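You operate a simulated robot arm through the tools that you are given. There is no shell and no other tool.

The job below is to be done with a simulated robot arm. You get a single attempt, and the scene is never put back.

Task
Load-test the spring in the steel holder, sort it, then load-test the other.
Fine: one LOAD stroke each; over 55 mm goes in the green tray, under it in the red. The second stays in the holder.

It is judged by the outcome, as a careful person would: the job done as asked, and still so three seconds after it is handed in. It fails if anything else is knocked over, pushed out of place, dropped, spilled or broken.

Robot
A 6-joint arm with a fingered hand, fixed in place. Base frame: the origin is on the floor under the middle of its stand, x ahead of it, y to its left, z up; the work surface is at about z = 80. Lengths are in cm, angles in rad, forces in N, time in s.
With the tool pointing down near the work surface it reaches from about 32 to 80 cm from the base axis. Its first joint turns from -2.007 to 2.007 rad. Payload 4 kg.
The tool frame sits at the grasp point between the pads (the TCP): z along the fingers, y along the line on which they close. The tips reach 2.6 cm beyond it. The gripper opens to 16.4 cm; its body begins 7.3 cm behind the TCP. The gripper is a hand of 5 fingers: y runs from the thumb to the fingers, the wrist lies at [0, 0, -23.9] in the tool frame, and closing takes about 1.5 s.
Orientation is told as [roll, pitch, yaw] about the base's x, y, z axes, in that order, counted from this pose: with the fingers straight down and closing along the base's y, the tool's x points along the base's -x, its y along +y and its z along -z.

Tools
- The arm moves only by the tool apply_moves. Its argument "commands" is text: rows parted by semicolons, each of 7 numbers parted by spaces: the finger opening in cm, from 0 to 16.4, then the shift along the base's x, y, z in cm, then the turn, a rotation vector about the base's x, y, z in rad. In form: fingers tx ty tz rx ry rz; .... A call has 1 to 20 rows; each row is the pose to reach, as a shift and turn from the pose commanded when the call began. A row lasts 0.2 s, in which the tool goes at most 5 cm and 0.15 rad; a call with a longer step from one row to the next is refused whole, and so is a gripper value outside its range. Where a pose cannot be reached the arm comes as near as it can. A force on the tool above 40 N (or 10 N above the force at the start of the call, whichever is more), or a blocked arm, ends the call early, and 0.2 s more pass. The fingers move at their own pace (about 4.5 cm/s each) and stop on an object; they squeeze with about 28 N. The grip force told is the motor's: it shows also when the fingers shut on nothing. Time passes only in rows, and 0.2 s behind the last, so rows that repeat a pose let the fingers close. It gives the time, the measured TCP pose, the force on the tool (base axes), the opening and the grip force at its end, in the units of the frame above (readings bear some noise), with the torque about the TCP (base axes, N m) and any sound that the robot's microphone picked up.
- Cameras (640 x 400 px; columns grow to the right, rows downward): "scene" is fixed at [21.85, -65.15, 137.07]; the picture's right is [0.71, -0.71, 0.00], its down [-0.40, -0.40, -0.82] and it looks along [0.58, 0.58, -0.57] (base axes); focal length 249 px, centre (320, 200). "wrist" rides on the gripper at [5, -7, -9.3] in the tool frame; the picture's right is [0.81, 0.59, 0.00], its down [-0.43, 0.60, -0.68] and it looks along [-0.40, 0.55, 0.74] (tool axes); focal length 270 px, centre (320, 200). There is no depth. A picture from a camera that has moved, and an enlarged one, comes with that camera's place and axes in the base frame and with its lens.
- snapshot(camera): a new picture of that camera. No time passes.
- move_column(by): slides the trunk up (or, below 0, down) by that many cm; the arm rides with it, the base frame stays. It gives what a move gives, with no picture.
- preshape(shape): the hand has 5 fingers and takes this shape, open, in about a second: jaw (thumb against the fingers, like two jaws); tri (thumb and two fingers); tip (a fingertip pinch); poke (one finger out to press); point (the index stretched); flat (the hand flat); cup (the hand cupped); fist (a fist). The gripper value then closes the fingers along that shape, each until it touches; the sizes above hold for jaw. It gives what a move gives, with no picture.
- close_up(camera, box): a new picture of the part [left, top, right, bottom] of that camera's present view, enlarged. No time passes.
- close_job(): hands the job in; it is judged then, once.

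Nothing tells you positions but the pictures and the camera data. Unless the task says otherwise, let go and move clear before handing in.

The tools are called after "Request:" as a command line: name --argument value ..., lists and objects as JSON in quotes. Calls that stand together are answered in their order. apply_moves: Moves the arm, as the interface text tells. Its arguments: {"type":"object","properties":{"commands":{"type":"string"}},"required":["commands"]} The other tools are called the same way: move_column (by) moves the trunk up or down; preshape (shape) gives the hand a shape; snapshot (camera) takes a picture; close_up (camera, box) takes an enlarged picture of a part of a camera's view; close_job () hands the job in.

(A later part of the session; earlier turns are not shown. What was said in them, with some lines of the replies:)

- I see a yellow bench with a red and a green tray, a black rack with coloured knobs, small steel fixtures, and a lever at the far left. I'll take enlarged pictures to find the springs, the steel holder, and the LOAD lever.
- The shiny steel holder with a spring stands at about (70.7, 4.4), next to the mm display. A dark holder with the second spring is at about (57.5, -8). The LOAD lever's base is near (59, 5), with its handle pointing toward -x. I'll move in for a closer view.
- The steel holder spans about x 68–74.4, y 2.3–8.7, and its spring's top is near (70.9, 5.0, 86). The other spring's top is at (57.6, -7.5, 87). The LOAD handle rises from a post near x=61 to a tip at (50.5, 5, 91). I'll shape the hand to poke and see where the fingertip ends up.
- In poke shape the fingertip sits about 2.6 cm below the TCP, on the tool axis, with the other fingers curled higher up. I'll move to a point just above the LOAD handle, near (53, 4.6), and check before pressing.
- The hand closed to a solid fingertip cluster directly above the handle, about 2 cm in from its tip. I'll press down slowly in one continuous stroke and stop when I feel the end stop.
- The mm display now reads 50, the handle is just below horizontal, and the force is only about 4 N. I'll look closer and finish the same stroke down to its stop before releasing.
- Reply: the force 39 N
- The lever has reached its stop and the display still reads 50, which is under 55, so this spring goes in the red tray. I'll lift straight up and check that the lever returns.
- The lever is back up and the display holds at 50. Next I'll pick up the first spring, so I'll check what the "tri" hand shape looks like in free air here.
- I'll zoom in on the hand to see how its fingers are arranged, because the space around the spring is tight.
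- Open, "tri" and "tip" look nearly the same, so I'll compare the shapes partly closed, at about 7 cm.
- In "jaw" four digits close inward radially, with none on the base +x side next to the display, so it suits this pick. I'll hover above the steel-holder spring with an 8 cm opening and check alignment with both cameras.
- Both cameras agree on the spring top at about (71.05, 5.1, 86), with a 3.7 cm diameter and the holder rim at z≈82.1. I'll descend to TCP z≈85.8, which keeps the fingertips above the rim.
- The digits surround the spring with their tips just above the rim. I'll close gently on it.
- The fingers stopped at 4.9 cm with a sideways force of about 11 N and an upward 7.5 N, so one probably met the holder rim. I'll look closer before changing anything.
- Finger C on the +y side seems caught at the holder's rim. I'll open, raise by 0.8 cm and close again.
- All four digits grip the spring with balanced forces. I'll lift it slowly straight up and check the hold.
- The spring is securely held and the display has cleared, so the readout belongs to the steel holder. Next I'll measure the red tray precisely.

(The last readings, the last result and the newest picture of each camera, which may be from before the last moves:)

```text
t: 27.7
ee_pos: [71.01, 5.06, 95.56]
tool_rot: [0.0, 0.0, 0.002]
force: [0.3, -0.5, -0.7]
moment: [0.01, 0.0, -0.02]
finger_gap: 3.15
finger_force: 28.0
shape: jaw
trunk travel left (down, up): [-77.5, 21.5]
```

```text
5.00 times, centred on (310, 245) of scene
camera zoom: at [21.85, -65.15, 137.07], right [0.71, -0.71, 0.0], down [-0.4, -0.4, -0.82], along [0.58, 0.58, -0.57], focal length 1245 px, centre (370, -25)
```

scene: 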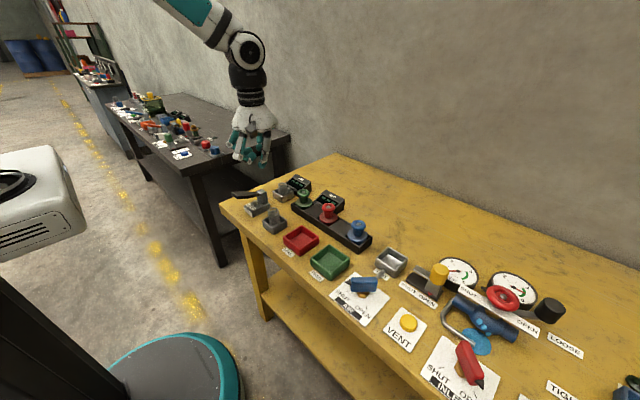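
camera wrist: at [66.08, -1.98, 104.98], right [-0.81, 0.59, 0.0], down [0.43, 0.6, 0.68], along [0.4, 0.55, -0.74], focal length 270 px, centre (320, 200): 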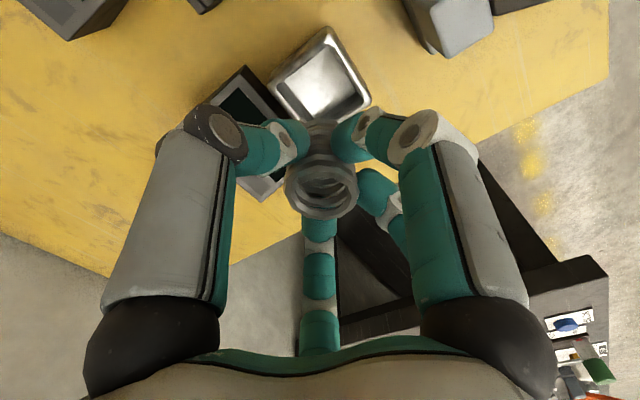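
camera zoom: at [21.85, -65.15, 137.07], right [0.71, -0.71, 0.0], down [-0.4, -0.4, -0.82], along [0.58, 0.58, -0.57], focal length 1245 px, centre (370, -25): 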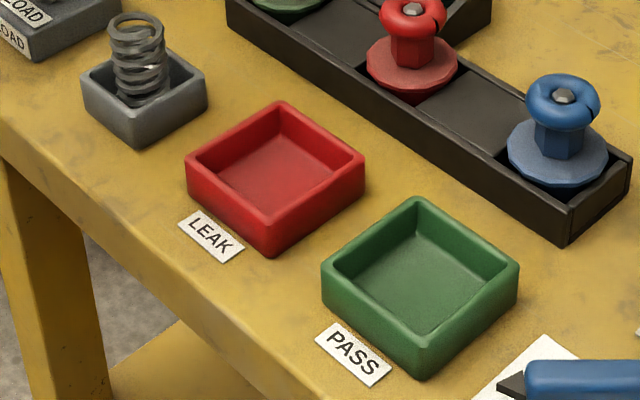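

The red tray is centred at about (58.6, -20), with its rim at z≈82.4. I'll raise the spring, carry it over the tray and lower it partway.

Request:
apply_moves --commands "2 0 0 2.5 0 0 0; 2 0 0 5 0 0 0; 2 -1.4 -2.8 5 0 0 0; 2 -3.2 -6.4 5 0 0 0; 2 -5 -10 5 0 0 0; 2 -6.8 -13.6 5 0 0 0; 2 -8.6 -17.2 5 0 0 0; 2 -10.2 -20.6 5 0 0 0; 2 -11.6 -23.4 5 0 0 0; 2 -12.4 -25.05 5 0 0 0; 2 -12.4 -25.05 2 0 0 0; 2 -12.4 -25.05 -1 0 0 0; 2 -12.4 -25.05 -4 0 0 0; 2 -12.4 -25.05 -5.5 0 0 0; 2 -12.4 -25.05 -5.5 0 0 0"

Request:
close_up --camera "scene" --box '[250, 165, 350, 255]'

Request:
snapshot --camera "wrist"

```text
t: 30.9
ee_pos: [58.73, -19.93, 90.04]
tool_rot: [0.0, 0.001, 0.0]
force: [0.1, 0.1, -0.8]
moment: [0.01, -0.03, 0.01]
finger_gap: 3.16
finger_force: 28.0
shape: jaw
trunk travel left (down, up): [-77.5, 21.5]
```

```text
4.44 times, centred on (300, 210) of scene
camera zoom: at [21.85, -65.15, 137.07], right [0.71, -0.71, 0.0], down [-0.4, -0.4, -0.82], along [0.58, 0.58, -0.57], focal length 1107 px, centre (409, 156)
```

zoom: 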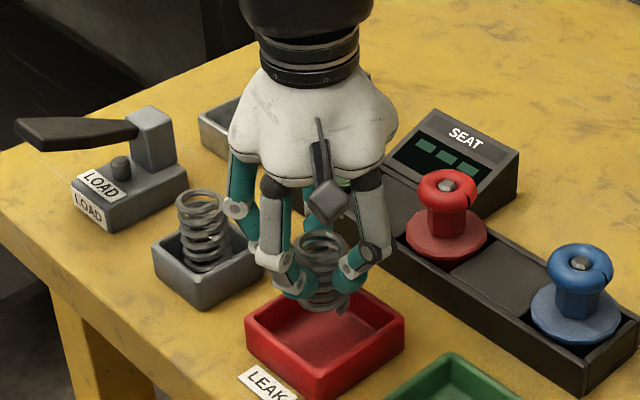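

```text
taken
camera wrist: at [53.62, -27.01, 99.43], right [-0.81, 0.59, 0.0], down [0.43, 0.6, 0.68], along [0.4, 0.55, -0.74], focal length 270 px, centre (320, 200)
```

wrist: 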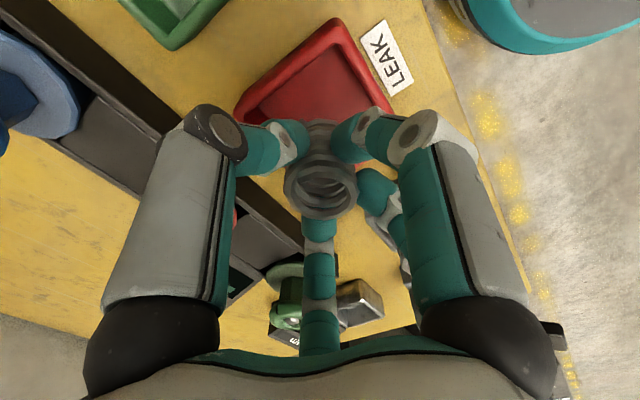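

The spring hangs centred over the red tray, with its bottom at about z=84. I'll lower it gently until it rests on the floor.

Request:
apply_moves --commands "2 0 0 -1 0 0 0; 2 0 0 -2 0 0 0; 2 0 0 -2.6 0 0 0; 2 0 0 -3.0 0 0 0; 2 0 0 -3.2 0 0 0; 2 0 0 -3.2 0 0 0"

Request:
close_up --camera "scene" --box '[270, 190, 340, 255]'

```text
t: 32.3
ee_pos: [58.67, -20.06, 86.86]
tool_rot: [0.0, 0.0, 0.002]
force: [0.2, 0.1, -0.4]
moment: [0.0, -0.01, 0.01]
finger_gap: 3.14
finger_force: 27.6
shape: jaw
trunk travel left (down, up): [-77.5, 21.5]
```

```text
6.15 times, centred on (305, 222) of scene
camera zoom: at [21.85, -65.15, 137.07], right [0.71, -0.71, 0.0], down [-0.4, -0.4, -0.82], along [0.58, 0.58, -0.57], focal length 1533 px, centre (412, 62)
```

zoom: 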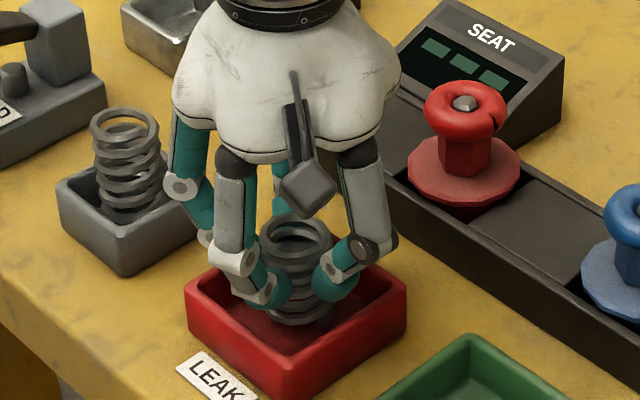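

Request:
apply_moves --commands "2 0 0 -0.15 0 0 0; 2 0 0 -0.3 0 0 0; 2 0 0 -0.3 0 0 0"

```text
t: 33.1
ee_pos: [58.63, -20.06, 86.63]
tool_rot: [-0.001, 0.001, 0.0]
force: [-0.3, -0.3, -0.7]
moment: [0.04, 0.01, 0.01]
finger_gap: 3.17
finger_force: 28.1
shape: jaw
trunk travel left (down, up): [-77.5, 21.5]
```

Request:
apply_moves --commands "2 0 0 -0.15 0 0 0; 2 0 0 -0.3 0 0 0; 2 0 0 -0.3 0 0 0"

Request:
close_up --camera "scene" --box '[275, 205, 330, 250]'

Request:
close_up --camera "wrist" --box '[220, 20, 420, 240]'

```text
t: 33.9
ee_pos: [58.64, -20.05, 86.61]
tool_rot: [-0.002, -0.002, -0.001]
force: [-0.3, -0.7, 16.3]
moment: [-0.04, 0.0, 0.03]
finger_gap: 3.2
finger_force: 27.7
shape: jaw
trunk travel left (down, up): [-77.5, 21.5]
```

```text
8.89 times, centred on (302, 228) of scene
camera zoom: at [21.85, -65.15, 137.07], right [0.71, -0.71, 0.0], down [-0.4, -0.4, -0.82], along [0.58, 0.58, -0.57], focal length 2214 px, centre (476, -44)
```

zoom: 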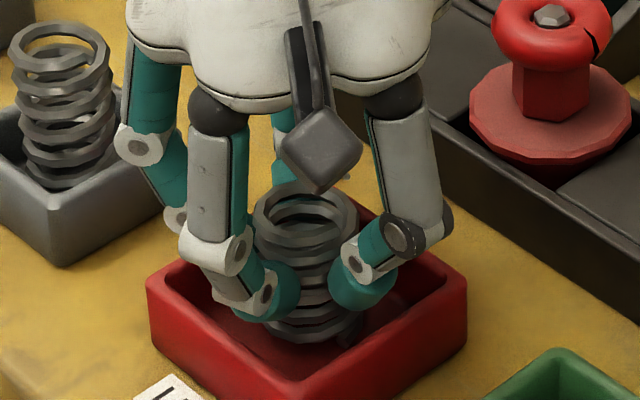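

```text
1.82 times, centred on (320, 130) of wrist
camera zoom: at [53.63, -27.06, 95.86], right [-0.81, 0.59, 0.0], down [0.43, 0.6, 0.68], along [0.4, 0.55, -0.74], focal length 491 px, centre (320, 327)
```

zoom: 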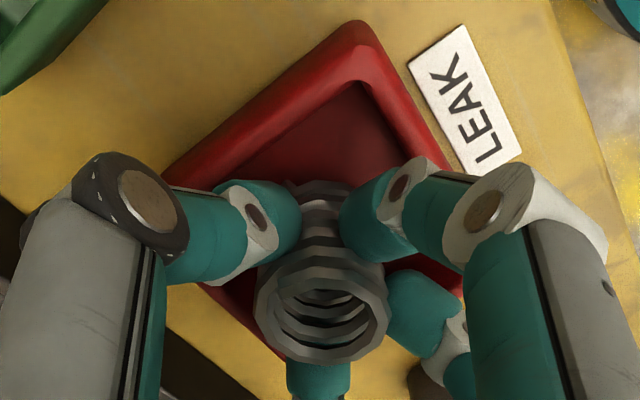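

The spring touches the tray floor. I'll ease off slightly, then open the fingers and lift clear.

Request:
apply_moves --commands "2 0 0 0.15 0 0 0; 2 0 0 0.2 0 0 0; 3.4 0 0 0.2 0 0 0; 4.2 0 0 0.2 0 0 0; 5.2 0 0 0.2 0 0 0; 6.5 0 0 0.2 0 0 0; 8 0 0 0.2 0 0 0; 8 0 0 0.2 0 0 0; 8 0 0 0.2 0 0 0"

Request:
close_up --camera "scene" --box '[275, 205, 330, 250]'

Request:
close_up --camera "wrist" --box '[220, 20, 420, 240]'

```text
t: 35.9
ee_pos: [58.71, -20.14, 86.53]
tool_rot: [0.001, -0.001, 0.001]
force: [0.2, 0.8, -0.2]
moment: [-0.01, -0.01, -0.02]
finger_gap: 7.94
finger_force: 0.1
shape: jaw
trunk travel left (down, up): [-77.5, 21.5]
```

```text
8.89 times, centred on (302, 228) of scene
camera zoom: at [21.85, -65.15, 137.07], right [0.71, -0.71, 0.0], down [-0.4, -0.4, -0.82], along [0.58, 0.58, -0.57], focal length 2214 px, centre (476, -44)
```

zoom: 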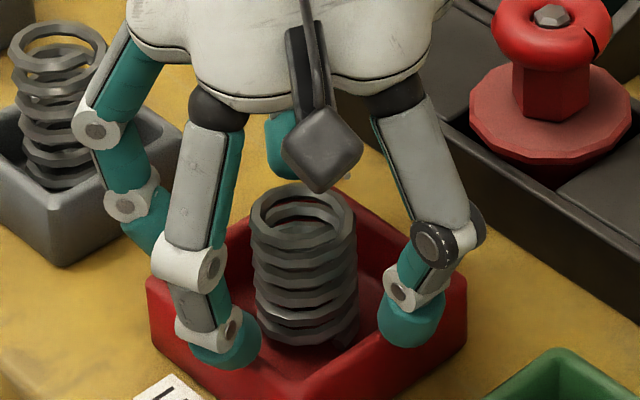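

```text
1.82 times, centred on (320, 130) of wrist
camera zoom: at [53.64, -27.08, 95.89], right [-0.81, 0.59, 0.0], down [0.43, 0.6, 0.68], along [0.4, 0.55, -0.74], focal length 491 px, centre (320, 327)
```

zoom: 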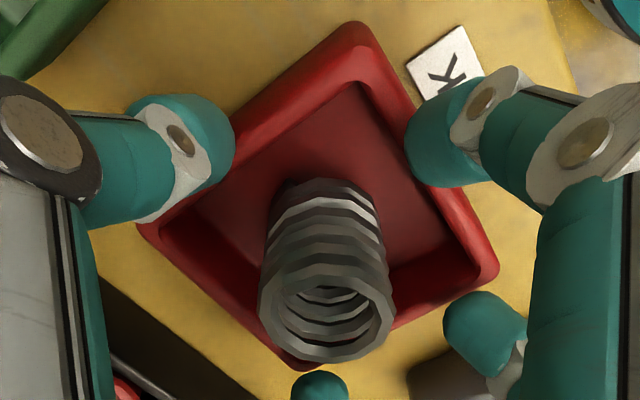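

The spring stands free in the red tray. I'll lift straight up and move over the second spring.

Request:
apply_moves --commands "8 0 0 1.5 0 0 0; 8 0 0 3.5 0 0 0; 8 0 0 6 0 0 0; 8 0 0 9 0 0 0; 8 0 0 12 0 0 0; 8 -0.3 3 12 0 0 0; 8 -0.6 6 12 0 0 0; 8 -0.9 9.5 12 0 0 0; 8 -1.1 12.6 12 0 0 0; 8 -1.1 12.6 9 0 0 0; 8 -1.1 12.6 9 0 0 0"

Request:
close_up --camera "scene" --box '[245, 170, 345, 260]'

Request:
close_up --camera "wrist" --box '[220, 0, 440, 220]'

```text
t: 38.3
ee_pos: [57.39, -7.34, 95.62]
tool_rot: [0.0, 0.0, 0.001]
force: [0.1, 0.0, 0.1]
moment: [-0.01, 0.01, 0.0]
finger_gap: 7.99
finger_force: 0.2
shape: jaw
trunk travel left (down, up): [-77.5, 21.5]
```

```text
4.44 times, centred on (295, 215) of scene
camera zoom: at [21.85, -65.15, 137.07], right [0.71, -0.71, 0.0], down [-0.4, -0.4, -0.82], along [0.58, 0.58, -0.57], focal length 1107 px, centre (431, 133)
```

zoom: 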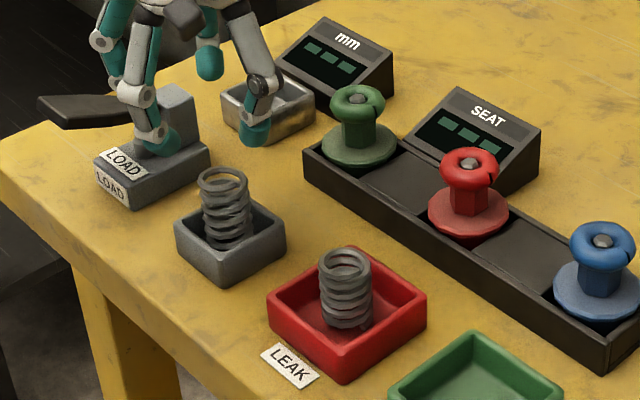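

```text
1.82 times, centred on (330, 110) of wrist
camera zoom: at [52.38, -14.35, 105.05], right [-0.81, 0.59, 0.0], down [0.43, 0.6, 0.68], along [0.4, 0.55, -0.74], focal length 491 px, centre (302, 364)
```

zoom: 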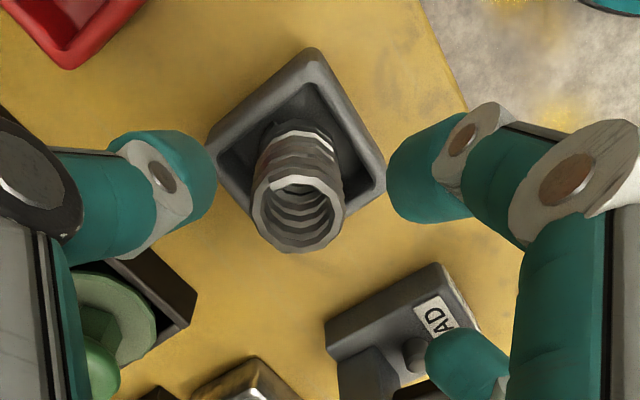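

Spring 1 rests in the red tray. The second spring's top triangulates to (57.55, -7.5, 86.9), so I'll descend around it with the TCP at z≈87.

Request:
apply_moves --commands "8 0.15 -0.15 -1.5 0 0 0; 8 0.15 -0.15 -3 0 0 0; 8 0.15 -0.15 -4.5 0 0 0; 8 0.15 -0.15 -6 0 0 0; 8 0.15 -0.15 -7.5 0 0 0; 8 0.15 -0.15 -8.6 0 0 0; 8 0.15 -0.15 -8.6 0 0 0"

Request:
close_up --camera "scene" --box '[245, 165, 325, 240]'

Request:
close_up --camera "wrist" --box '[220, 40, 440, 260]'

```text
t: 39.9
ee_pos: [57.5, -7.56, 87.1]
tool_rot: [0.0, 0.001, -0.001]
force: [0.3, 0.4, 0.4]
moment: [0.0, -0.01, 0.02]
finger_gap: 7.96
finger_force: 0.1
shape: jaw
trunk travel left (down, up): [-77.5, 21.5]
```

```text
5.33 times, centred on (285, 202) of scene
camera zoom: at [21.85, -65.15, 137.07], right [0.71, -0.71, 0.0], down [-0.4, -0.4, -0.82], along [0.58, 0.58, -0.57], focal length 1328 px, centre (507, 187)
```

zoom: 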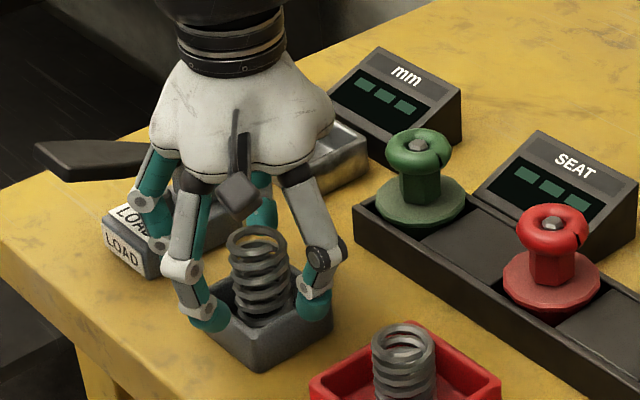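

```text
1.82 times, centred on (330, 150) of wrist
camera zoom: at [52.59, -14.65, 96.35], right [-0.81, 0.59, 0.0], down [0.43, 0.6, 0.68], along [0.4, 0.55, -0.74], focal length 491 px, centre (302, 291)
```

zoom: 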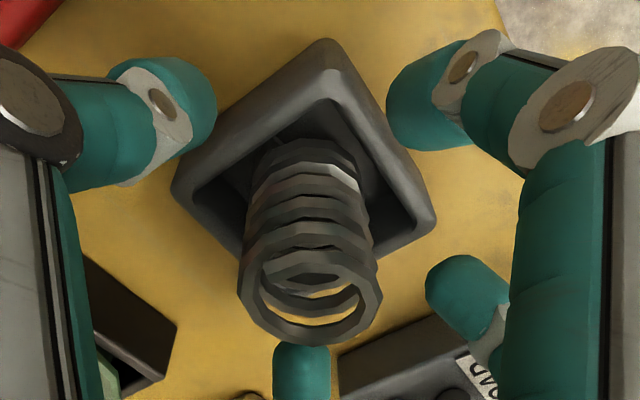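

The fingers straddle the second spring with clearance to the lever. I'll close on it now.

Request:
apply_moves --commands "6.5 0 0 0 0 0 0; 5.5 0 0 0 0 0 0; 4.5 0 0 0 0 0 0; 3.5 0 0 0 0 0 0; 2.5 0 0 0 0 0 0; 2.0 0 0 0 0 0 0; 2.0 0 0 0 0 0 0; 2.0 0 0 0 0 0 0"

Request:
close_up --camera "scene" --box '[250, 180, 320, 240]'

Request:
close_up --camera "wrist" --box '[220, 40, 440, 260]'

```text
t: 41.7
ee_pos: [57.52, -7.56, 86.95]
tool_rot: [-0.001, 0.002, -0.001]
force: [0.5, -0.6, 0.4]
moment: [0.0, -0.02, 0.02]
finger_gap: 3.2
finger_force: 28.1
shape: jaw
trunk travel left (down, up): [-77.5, 21.5]
```

```text
6.67 times, centred on (285, 210) of scene
camera zoom: at [21.85, -65.15, 137.07], right [0.71, -0.71, 0.0], down [-0.4, -0.4, -0.82], along [0.58, 0.58, -0.57], focal length 1661 px, centre (553, 133)
```

zoom: 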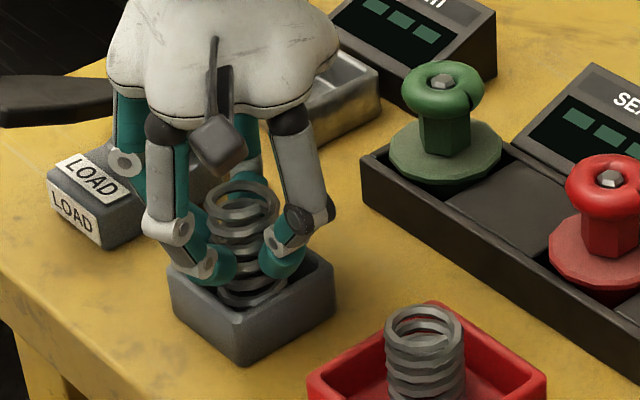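

```text
1.82 times, centred on (330, 150) of wrist
camera zoom: at [52.59, -14.65, 96.36], right [-0.81, 0.59, 0.0], down [0.43, 0.6, 0.68], along [0.4, 0.55, -0.74], focal length 491 px, centre (302, 291)
```

zoom: 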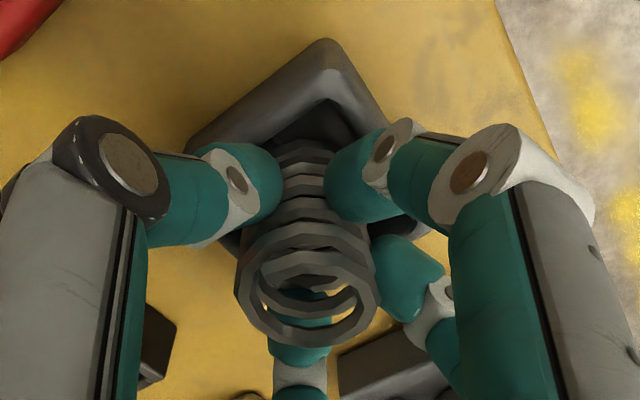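

Request:
apply_moves --commands "2 0 0 0.5 0 0 0; 2 0 0 1 0 0 0; 2 0 0 1.8 0 0 0; 2 0 0 2.8 0 0 0; 2 0 0 4 0 0 0; 2 0 0 6 0 0 0; 2 0 0 8.5 0 0 0; 2 0 0 11 0 0 0; 2 0 0 13 0 0 0; 2 0 0 13 0 0 0"

Request:
close_up --camera "scene" --box '[230, 140, 330, 240]'

Request:
close_up --camera "wrist" --box '[220, 40, 440, 260]'

```text
t: 43.9
ee_pos: [57.7, -7.42, 99.77]
tool_rot: [-0.001, 0.0, 0.0]
force: [-0.4, 1.3, -0.4]
moment: [0.0, -0.01, 0.02]
finger_gap: 3.2
finger_force: 27.4
shape: jaw
trunk travel left (down, up): [-77.5, 21.5]
```

```text
4.00 times, centred on (280, 190) of scene
camera zoom: at [21.85, -65.15, 137.07], right [0.71, -0.71, 0.0], down [-0.4, -0.4, -0.82], along [0.58, 0.58, -0.57], focal length 996 px, centre (480, 240)
```

zoom: 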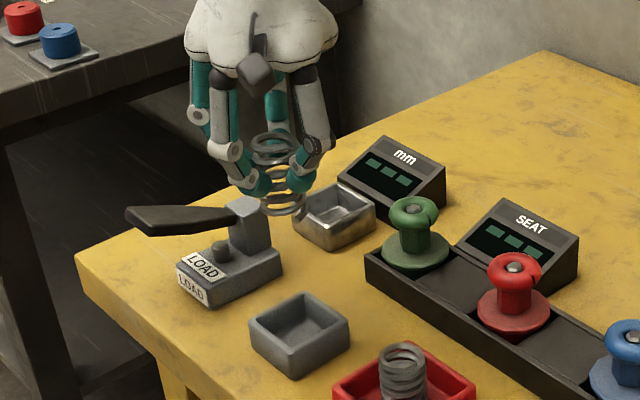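

```text
1.82 times, centred on (330, 150) of wrist
camera zoom: at [52.76, -14.47, 109.2], right [-0.81, 0.59, 0.0], down [0.43, 0.6, 0.68], along [0.4, 0.55, -0.74], focal length 491 px, centre (302, 291)
```

zoom: 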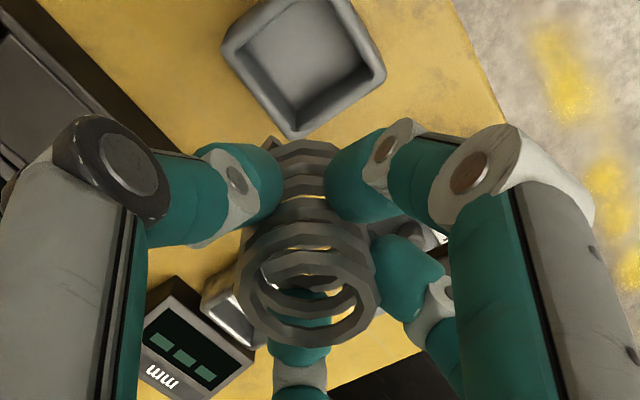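

The second spring is held and its holder is empty. I'll carry it to just above the steel holder and check alignment.

Request:
apply_moves --commands "2 1.5 1.4 0 0 0 0; 2 4 3.7 0 0 0 0; 2 6.6 6.2 0 0 0 0; 2 9.2 8.6 0 0 0 0; 2 11.6 10.8 0 0 0 0; 2 13 12.1 0 0 0 0; 2 13.45 12.55 0 0 0 0; 2 13.45 12.55 -3 0 0 0; 2 13.45 12.55 -6 0 0 0; 2 13.45 12.55 -8.5 0 0 0; 2 13.45 12.55 -9.3 0 0 0; 2 13.45 12.55 -9.3 0 0 0; 2 13.45 12.55 -9.3 0 0 0"

Request:
close_up --camera "scene" --box '[262, 155, 322, 205]'

Request:
close_up --camera "wrist" --box '[220, 20, 440, 240]'

```text
t: 46.7
ee_pos: [71.12, 5.13, 90.57]
tool_rot: [0.001, 0.001, -0.003]
force: [-0.1, -0.1, -0.4]
moment: [-0.02, 0.02, -0.01]
finger_gap: 3.18
finger_force: 28.4
shape: jaw
trunk travel left (down, up): [-77.5, 21.5]
```

```text
8.00 times, centred on (292, 180) of scene
camera zoom: at [21.85, -65.15, 137.07], right [0.71, -0.71, 0.0], down [-0.4, -0.4, -0.82], along [0.58, 0.58, -0.57], focal length 1993 px, centre (544, 360)
```

zoom: 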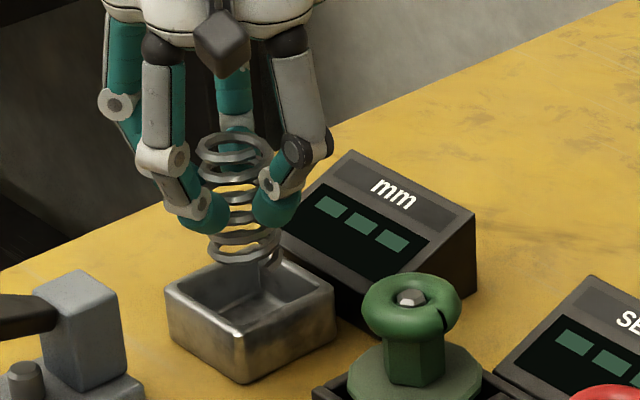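

```text
1.82 times, centred on (330, 130) of wrist
camera zoom: at [66.14, -1.97, 99.92], right [-0.81, 0.59, 0.0], down [0.43, 0.6, 0.68], along [0.4, 0.55, -0.74], focal length 491 px, centre (302, 327)
```

zoom: 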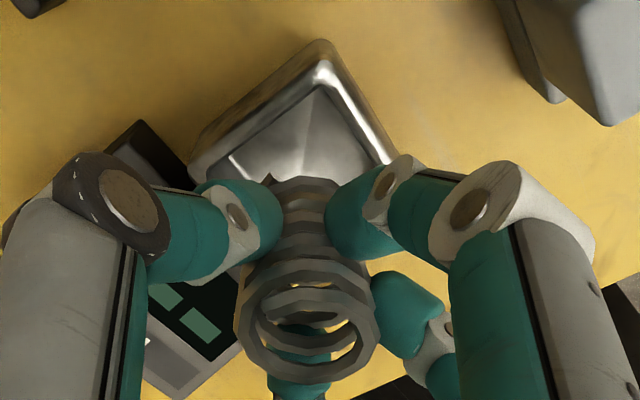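

The holder centre is (71.0, 5.0) and the spring hangs vertically right above it. I'll lower it gently into the holder.

Request:
apply_moves --commands "2 -0.08 -0.08 -0.8 0 0 0; 2 -0.08 -0.08 -1.6 0 0 0; 2 -0.08 -0.08 -2.3 0 0 0; 2 -0.08 -0.08 -2.8 0 0 0; 2 -0.08 -0.08 -3.1 0 0 0; 2 -0.08 -0.08 -3.3 0 0 0; 2 -0.08 -0.08 -3.3 0 0 0"

Request:
close_up --camera "scene" --box '[262, 155, 322, 205]'

```text
t: 48.3
ee_pos: [71.16, 4.96, 87.28]
tool_rot: [0.0, 0.0, -0.001]
force: [0.0, -0.2, -1.3]
moment: [0.0, -0.03, -0.02]
finger_gap: 3.19
finger_force: 27.7
shape: jaw
trunk travel left (down, up): [-77.5, 21.5]
```

```text
8.00 times, centred on (292, 180) of scene
camera zoom: at [21.85, -65.15, 137.07], right [0.71, -0.71, 0.0], down [-0.4, -0.4, -0.82], along [0.58, 0.58, -0.57], focal length 1993 px, centre (544, 360)
```

zoom: 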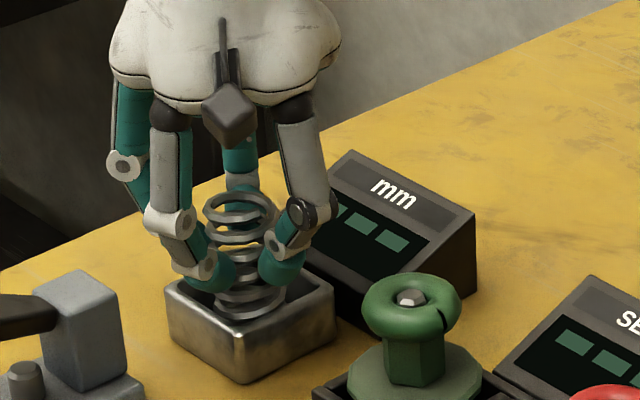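

Request:
apply_moves --commands "2 0 0 -0.15 0 0 0; 2 0 0 -0.25 0 0 0; 2 0 0 -0.25 0 0 0"

```text
t: 49.1
ee_pos: [71.17, 4.93, 86.93]
tool_rot: [0.001, 0.0, 0.001]
force: [-0.1, -0.6, 0.0]
moment: [0.0, 0.04, 0.02]
finger_gap: 3.18
finger_force: 28.1
shape: jaw
trunk travel left (down, up): [-77.5, 21.5]
```

Request:
apply_moves --commands "2 -0.1 0.05 -0.1 0 0 0; 2 -0.1 0.05 -0.2 0 0 0; 2 -0.1 0.05 -0.2 0 0 0"

Request:
close_up --camera "scene" --box '[272, 165, 312, 205]'

Request:
close_up --camera "wrist" --box '[220, 40, 440, 260]'

```text
t: 49.9
ee_pos: [71.0, 5.07, 86.91]
tool_rot: [0.001, 0.0, 0.001]
force: [0.2, -0.1, 2.7]
moment: [0.01, 0.03, 0.03]
finger_gap: 3.18
finger_force: 27.8
shape: jaw
trunk travel left (down, up): [-77.5, 21.5]
```

```text
10.00 times, centred on (292, 185) of scene
camera zoom: at [21.85, -65.15, 137.07], right [0.71, -0.71, 0.0], down [-0.4, -0.4, -0.82], along [0.58, 0.58, -0.57], focal length 2491 px, centre (600, 350)
```

zoom: 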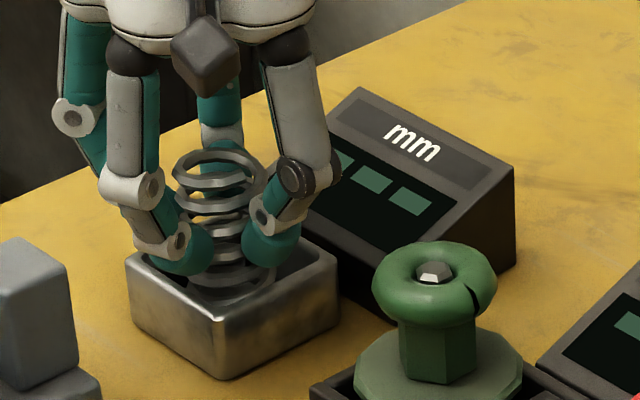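

```text
1.82 times, centred on (330, 150) of wrist
camera zoom: at [65.97, -2.05, 96.25], right [-0.81, 0.59, 0.0], down [0.43, 0.6, 0.68], along [0.4, 0.55, -0.74], focal length 491 px, centre (302, 291)
```

zoom: 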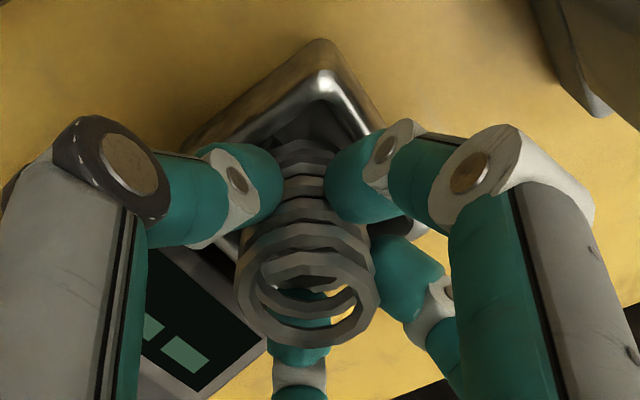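

The spring rests on the holder floor with light contact. I'll open the fingers and then check that it stands properly.

Request:
apply_moves --commands "3.3 0 0 0.05 0 0 0; 3.8 0 0 0.05 0 0 0; 4.5 0 0 0.05 0 0 0; 5.5 0 0 0.05 0 0 0; 6.8 0 0 0.05 0 0 0; 8 0 0 0.05 0 0 0; 8 0 0 0.05 0 0 0; 8 0 0 0.05 0 0 0"

Request:
close_up --camera "scene" --box '[272, 165, 312, 205]'

Request:
close_up --camera "wrist" --box '[220, 40, 440, 260]'

```text
t: 51.7
ee_pos: [70.94, 4.92, 86.98]
tool_rot: [0.0, 0.0, -0.001]
force: [-0.7, -1.1, -0.2]
moment: [0.01, 0.0, 0.02]
finger_gap: 7.95
finger_force: 0.1
shape: jaw
trunk travel left (down, up): [-77.5, 21.5]
```

```text
10.00 times, centred on (292, 185) of scene
camera zoom: at [21.85, -65.15, 137.07], right [0.71, -0.71, 0.0], down [-0.4, -0.4, -0.82], along [0.58, 0.58, -0.57], focal length 2491 px, centre (600, 350)
```

zoom: 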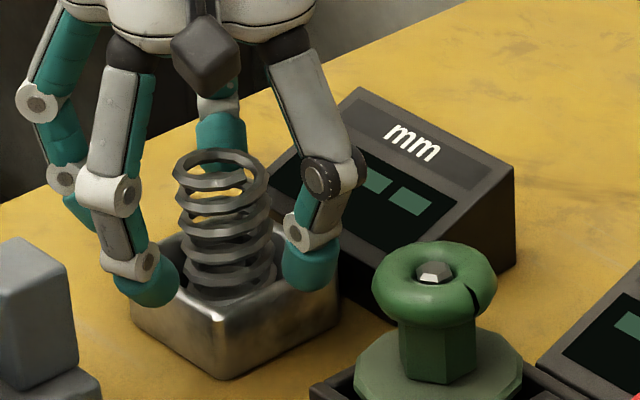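

```text
1.82 times, centred on (330, 150) of wrist
camera zoom: at [65.97, -2.07, 96.28], right [-0.81, 0.59, 0.0], down [0.43, 0.6, 0.68], along [0.4, 0.55, -0.74], focal length 491 px, centre (302, 291)
```

zoom: 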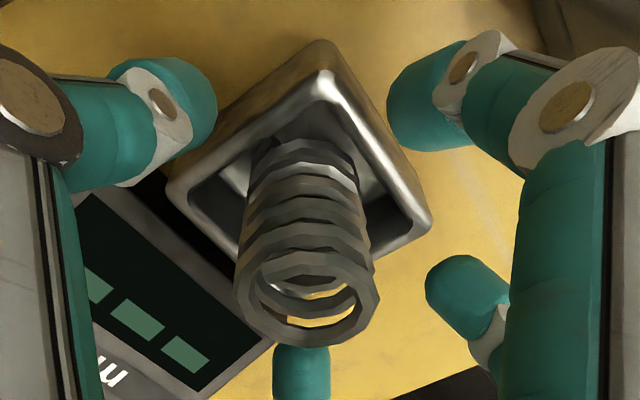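

The second spring stands upright in the steel holder. I'll lift straight up, go back above the LOAD handle, and close the fingers there.

Request:
apply_moves --commands "8 0 0 1.5 0 0 0; 8 0 0 3.5 0 0 0; 8 0 0 6 0 0 0; 8 0 0 9 0 0 0; 8 0 0 12.5 0 0 0; 8 0 0 16 0 0 0; 8 -3 0 17 0 0 0; 8 -7 0 17 0 0 0; 7 -11 -0.1 17 0 0 0; 5 -15 -0.15 17 0 0 0; 3 -17.9 -0.2 17 0 0 0; 1 -17.9 -0.2 15 0 0 0; 0 -17.9 -0.2 13 0 0 0; 0 -17.9 -0.2 11 0 0 0; 0 -17.9 -0.2 9 0 0 0; 0 -17.9 -0.2 9 0 0 0; 0 -17.9 -0.2 9 0 0 0; 0 -17.9 -0.2 9 0 0 0"

Request:
close_up --camera "scene" --box '[210, 140, 330, 230]'

Request:
snapshot --camera "wrist"

```text
t: 55.5
ee_pos: [53.0, 4.65, 95.91]
tool_rot: [-0.001, -0.002, -0.001]
force: [-0.3, 0.6, 0.0]
moment: [0.0, -0.01, 0.01]
finger_gap: 0.0
finger_force: 27.7
shape: jaw
trunk travel left (down, up): [-77.5, 21.5]
```

```text
4.44 times, centred on (270, 185) of scene
camera zoom: at [21.85, -65.15, 137.07], right [0.71, -0.71, 0.0], down [-0.4, -0.4, -0.82], along [0.58, 0.58, -0.57], focal length 1107 px, centre (542, 267)
```

zoom: 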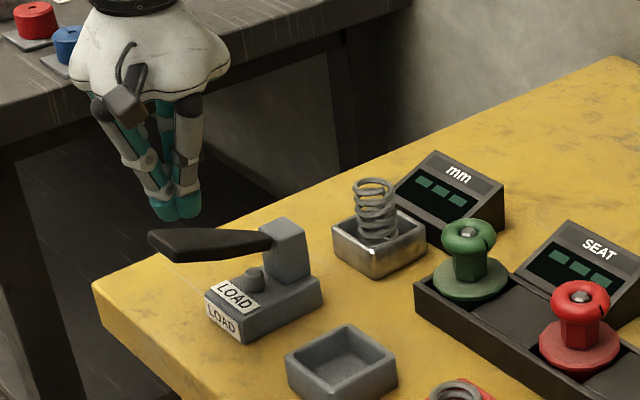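

```text
taken
camera wrist: at [48.07, -2.45, 105.2], right [-0.81, 0.59, 0.0], down [0.43, 0.6, 0.68], along [0.4, 0.55, -0.74], focal length 270 px, centre (320, 200)
```

wrist: 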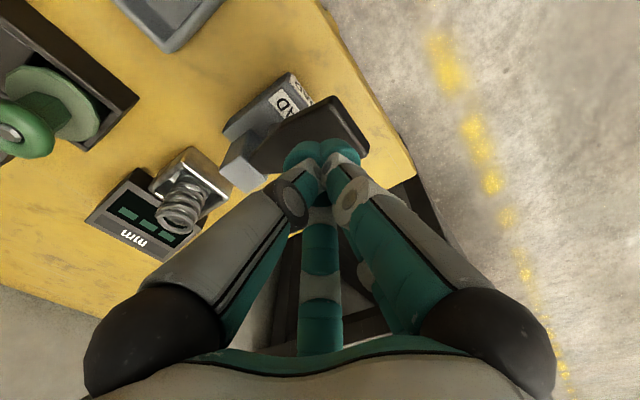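

Same configuration as before. I'll make the second single LOAD stroke in one continuous press down to the stop.

Request:
apply_moves --commands "0 0 0 -1 0 0 0; 0 0 0 -2 0 0 0; 0 0 0 -2.5 0 0 0; 0 0 0 -3 0 0 0; 0 0 0 -3.4 0 0 0; 0 0 0 -3.8 0 0 0; 0 0 0 -4.2 0 0 0; 0 0 0 -4.6 0 0 0; 0 0 0 -5 0 0 0; 0 0 0 -5.4 0 0 0; 0 0 0 -5.8 0 0 0; 0 0 0 -6.2 0 0 0; 0 0 0 -6.5 0 0 0; 0 0 0 -6.8 0 0 0; 0 0 0 -7.1 0 0 0; 0 0 0 -7.3 0 0 0"

Request:
close_up --camera "scene" --box '[220, 150, 320, 220]'

```text
t: 58.9
ee_pos: [53.16, 4.8, 88.94]
tool_rot: [0.0, -0.006, 0.0]
force: [-1.8, -0.5, 27.9]
moment: [0.1, -0.25, -0.03]
finger_gap: 0.0
finger_force: 27.9
shape: jaw
trunk travel left (down, up): [-77.5, 21.5]
```

```text
5.71 times, centred on (270, 185) of scene
camera zoom: at [21.85, -65.15, 137.07], right [0.71, -0.71, 0.0], down [-0.4, -0.4, -0.82], along [0.58, 0.58, -0.57], focal length 1423 px, centre (606, 286)
```

zoom: 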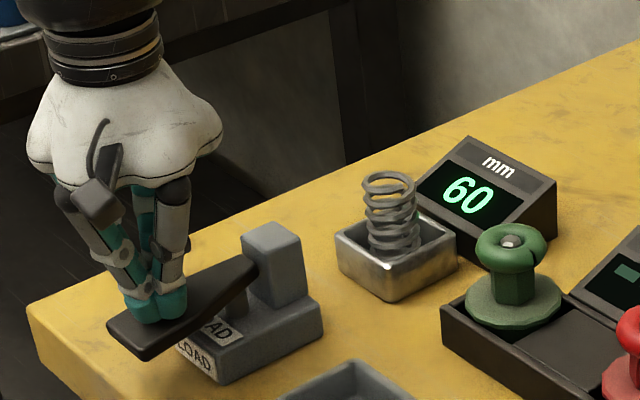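

The second spring reads 60 mm and the stroke is complete; this spring stays in the holder. I'll lift off and move clear.

Request:
apply_moves --commands "0 0 0 0.8 0 0 0; 0 0 0 2 0 0 0; 0 0 0 3.5 0 0 0; 0 0 0 5.5 0 0 0; 0 0 0 8 0 0 0; 0 0 0 11 0 0 0; 0 0 0 15 0 0 0; 0 0 0 19 0 0 0; 0 0 -3 22 0 0 0; 0 0 -7 23 0 0 0; 0 0 -11 23 0 0 0; 0 0 -15 23 0 0 0; 0 0 -15 23 0 0 0; 0 0 -15 23 0 0 0"

Request:
snapshot --camera "scene"

Request:
close_up --camera "scene" --box '[220, 165, 360, 285]'

```text
t: 61.9
ee_pos: [53.08, -10.18, 111.52]
tool_rot: [0.0, 0.001, 0.002]
force: [0.2, 0.0, -1.7]
moment: [0.01, -0.01, -0.01]
finger_gap: 0.0
finger_force: 28.2
shape: jaw
trunk travel left (down, up): [-77.5, 21.5]
```

```text
taken
```

scene: 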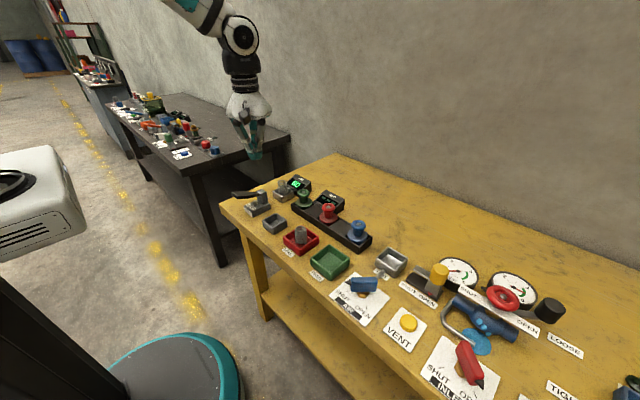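

```text
3.33 times, centred on (290, 225) of scene
camera zoom: at [21.85, -65.15, 137.07], right [0.71, -0.71, 0.0], down [-0.4, -0.4, -0.82], along [0.58, 0.58, -0.57], focal length 830 px, centre (420, 117)
```

zoom: 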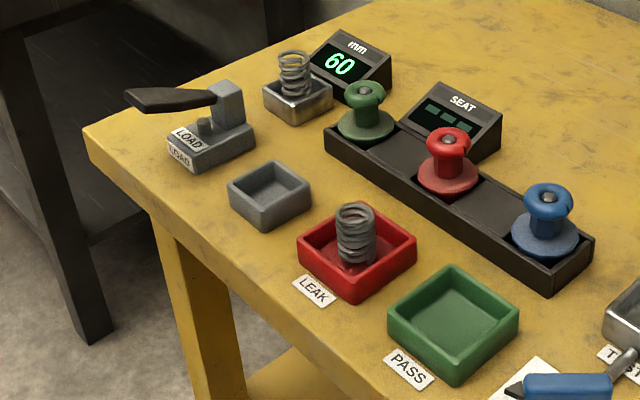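

The first spring (50 mm) stands in the red tray, and the second (60 mm) stands in the steel holder after its single stroke. The lever is back up, nothing else is disturbed and the arm is clear, so I'm handing the job in.

Request:
close_job

```text
The job is handed in.
```

Both springs were load-tested with one LOAD stroke each, and the job is handed in.

| Spring | Reading | Where it is now |
|---|---|---|
| First (in the steel holder at the start) | 50 mm, under 55 | Red tray |
| Second (from the dark grey holder) | 60 mm | Steel holder, left in place as asked |

- **Moving the second spring:** the readout cleared when I lifted the first spring out, so I took it to measure the steel holder and moved the second spring there for its test.
- **Rim contact:** on the first try at gripping the first spring, a finger pressed the steel holder's rim at about 11 N. I opened, raised the hand and gripped again, and saw no sign that the holder had shifted.
- **End state:** in the last pictures the lever was back up, nothing else looked disturbed, and the arm was clear of the bench.
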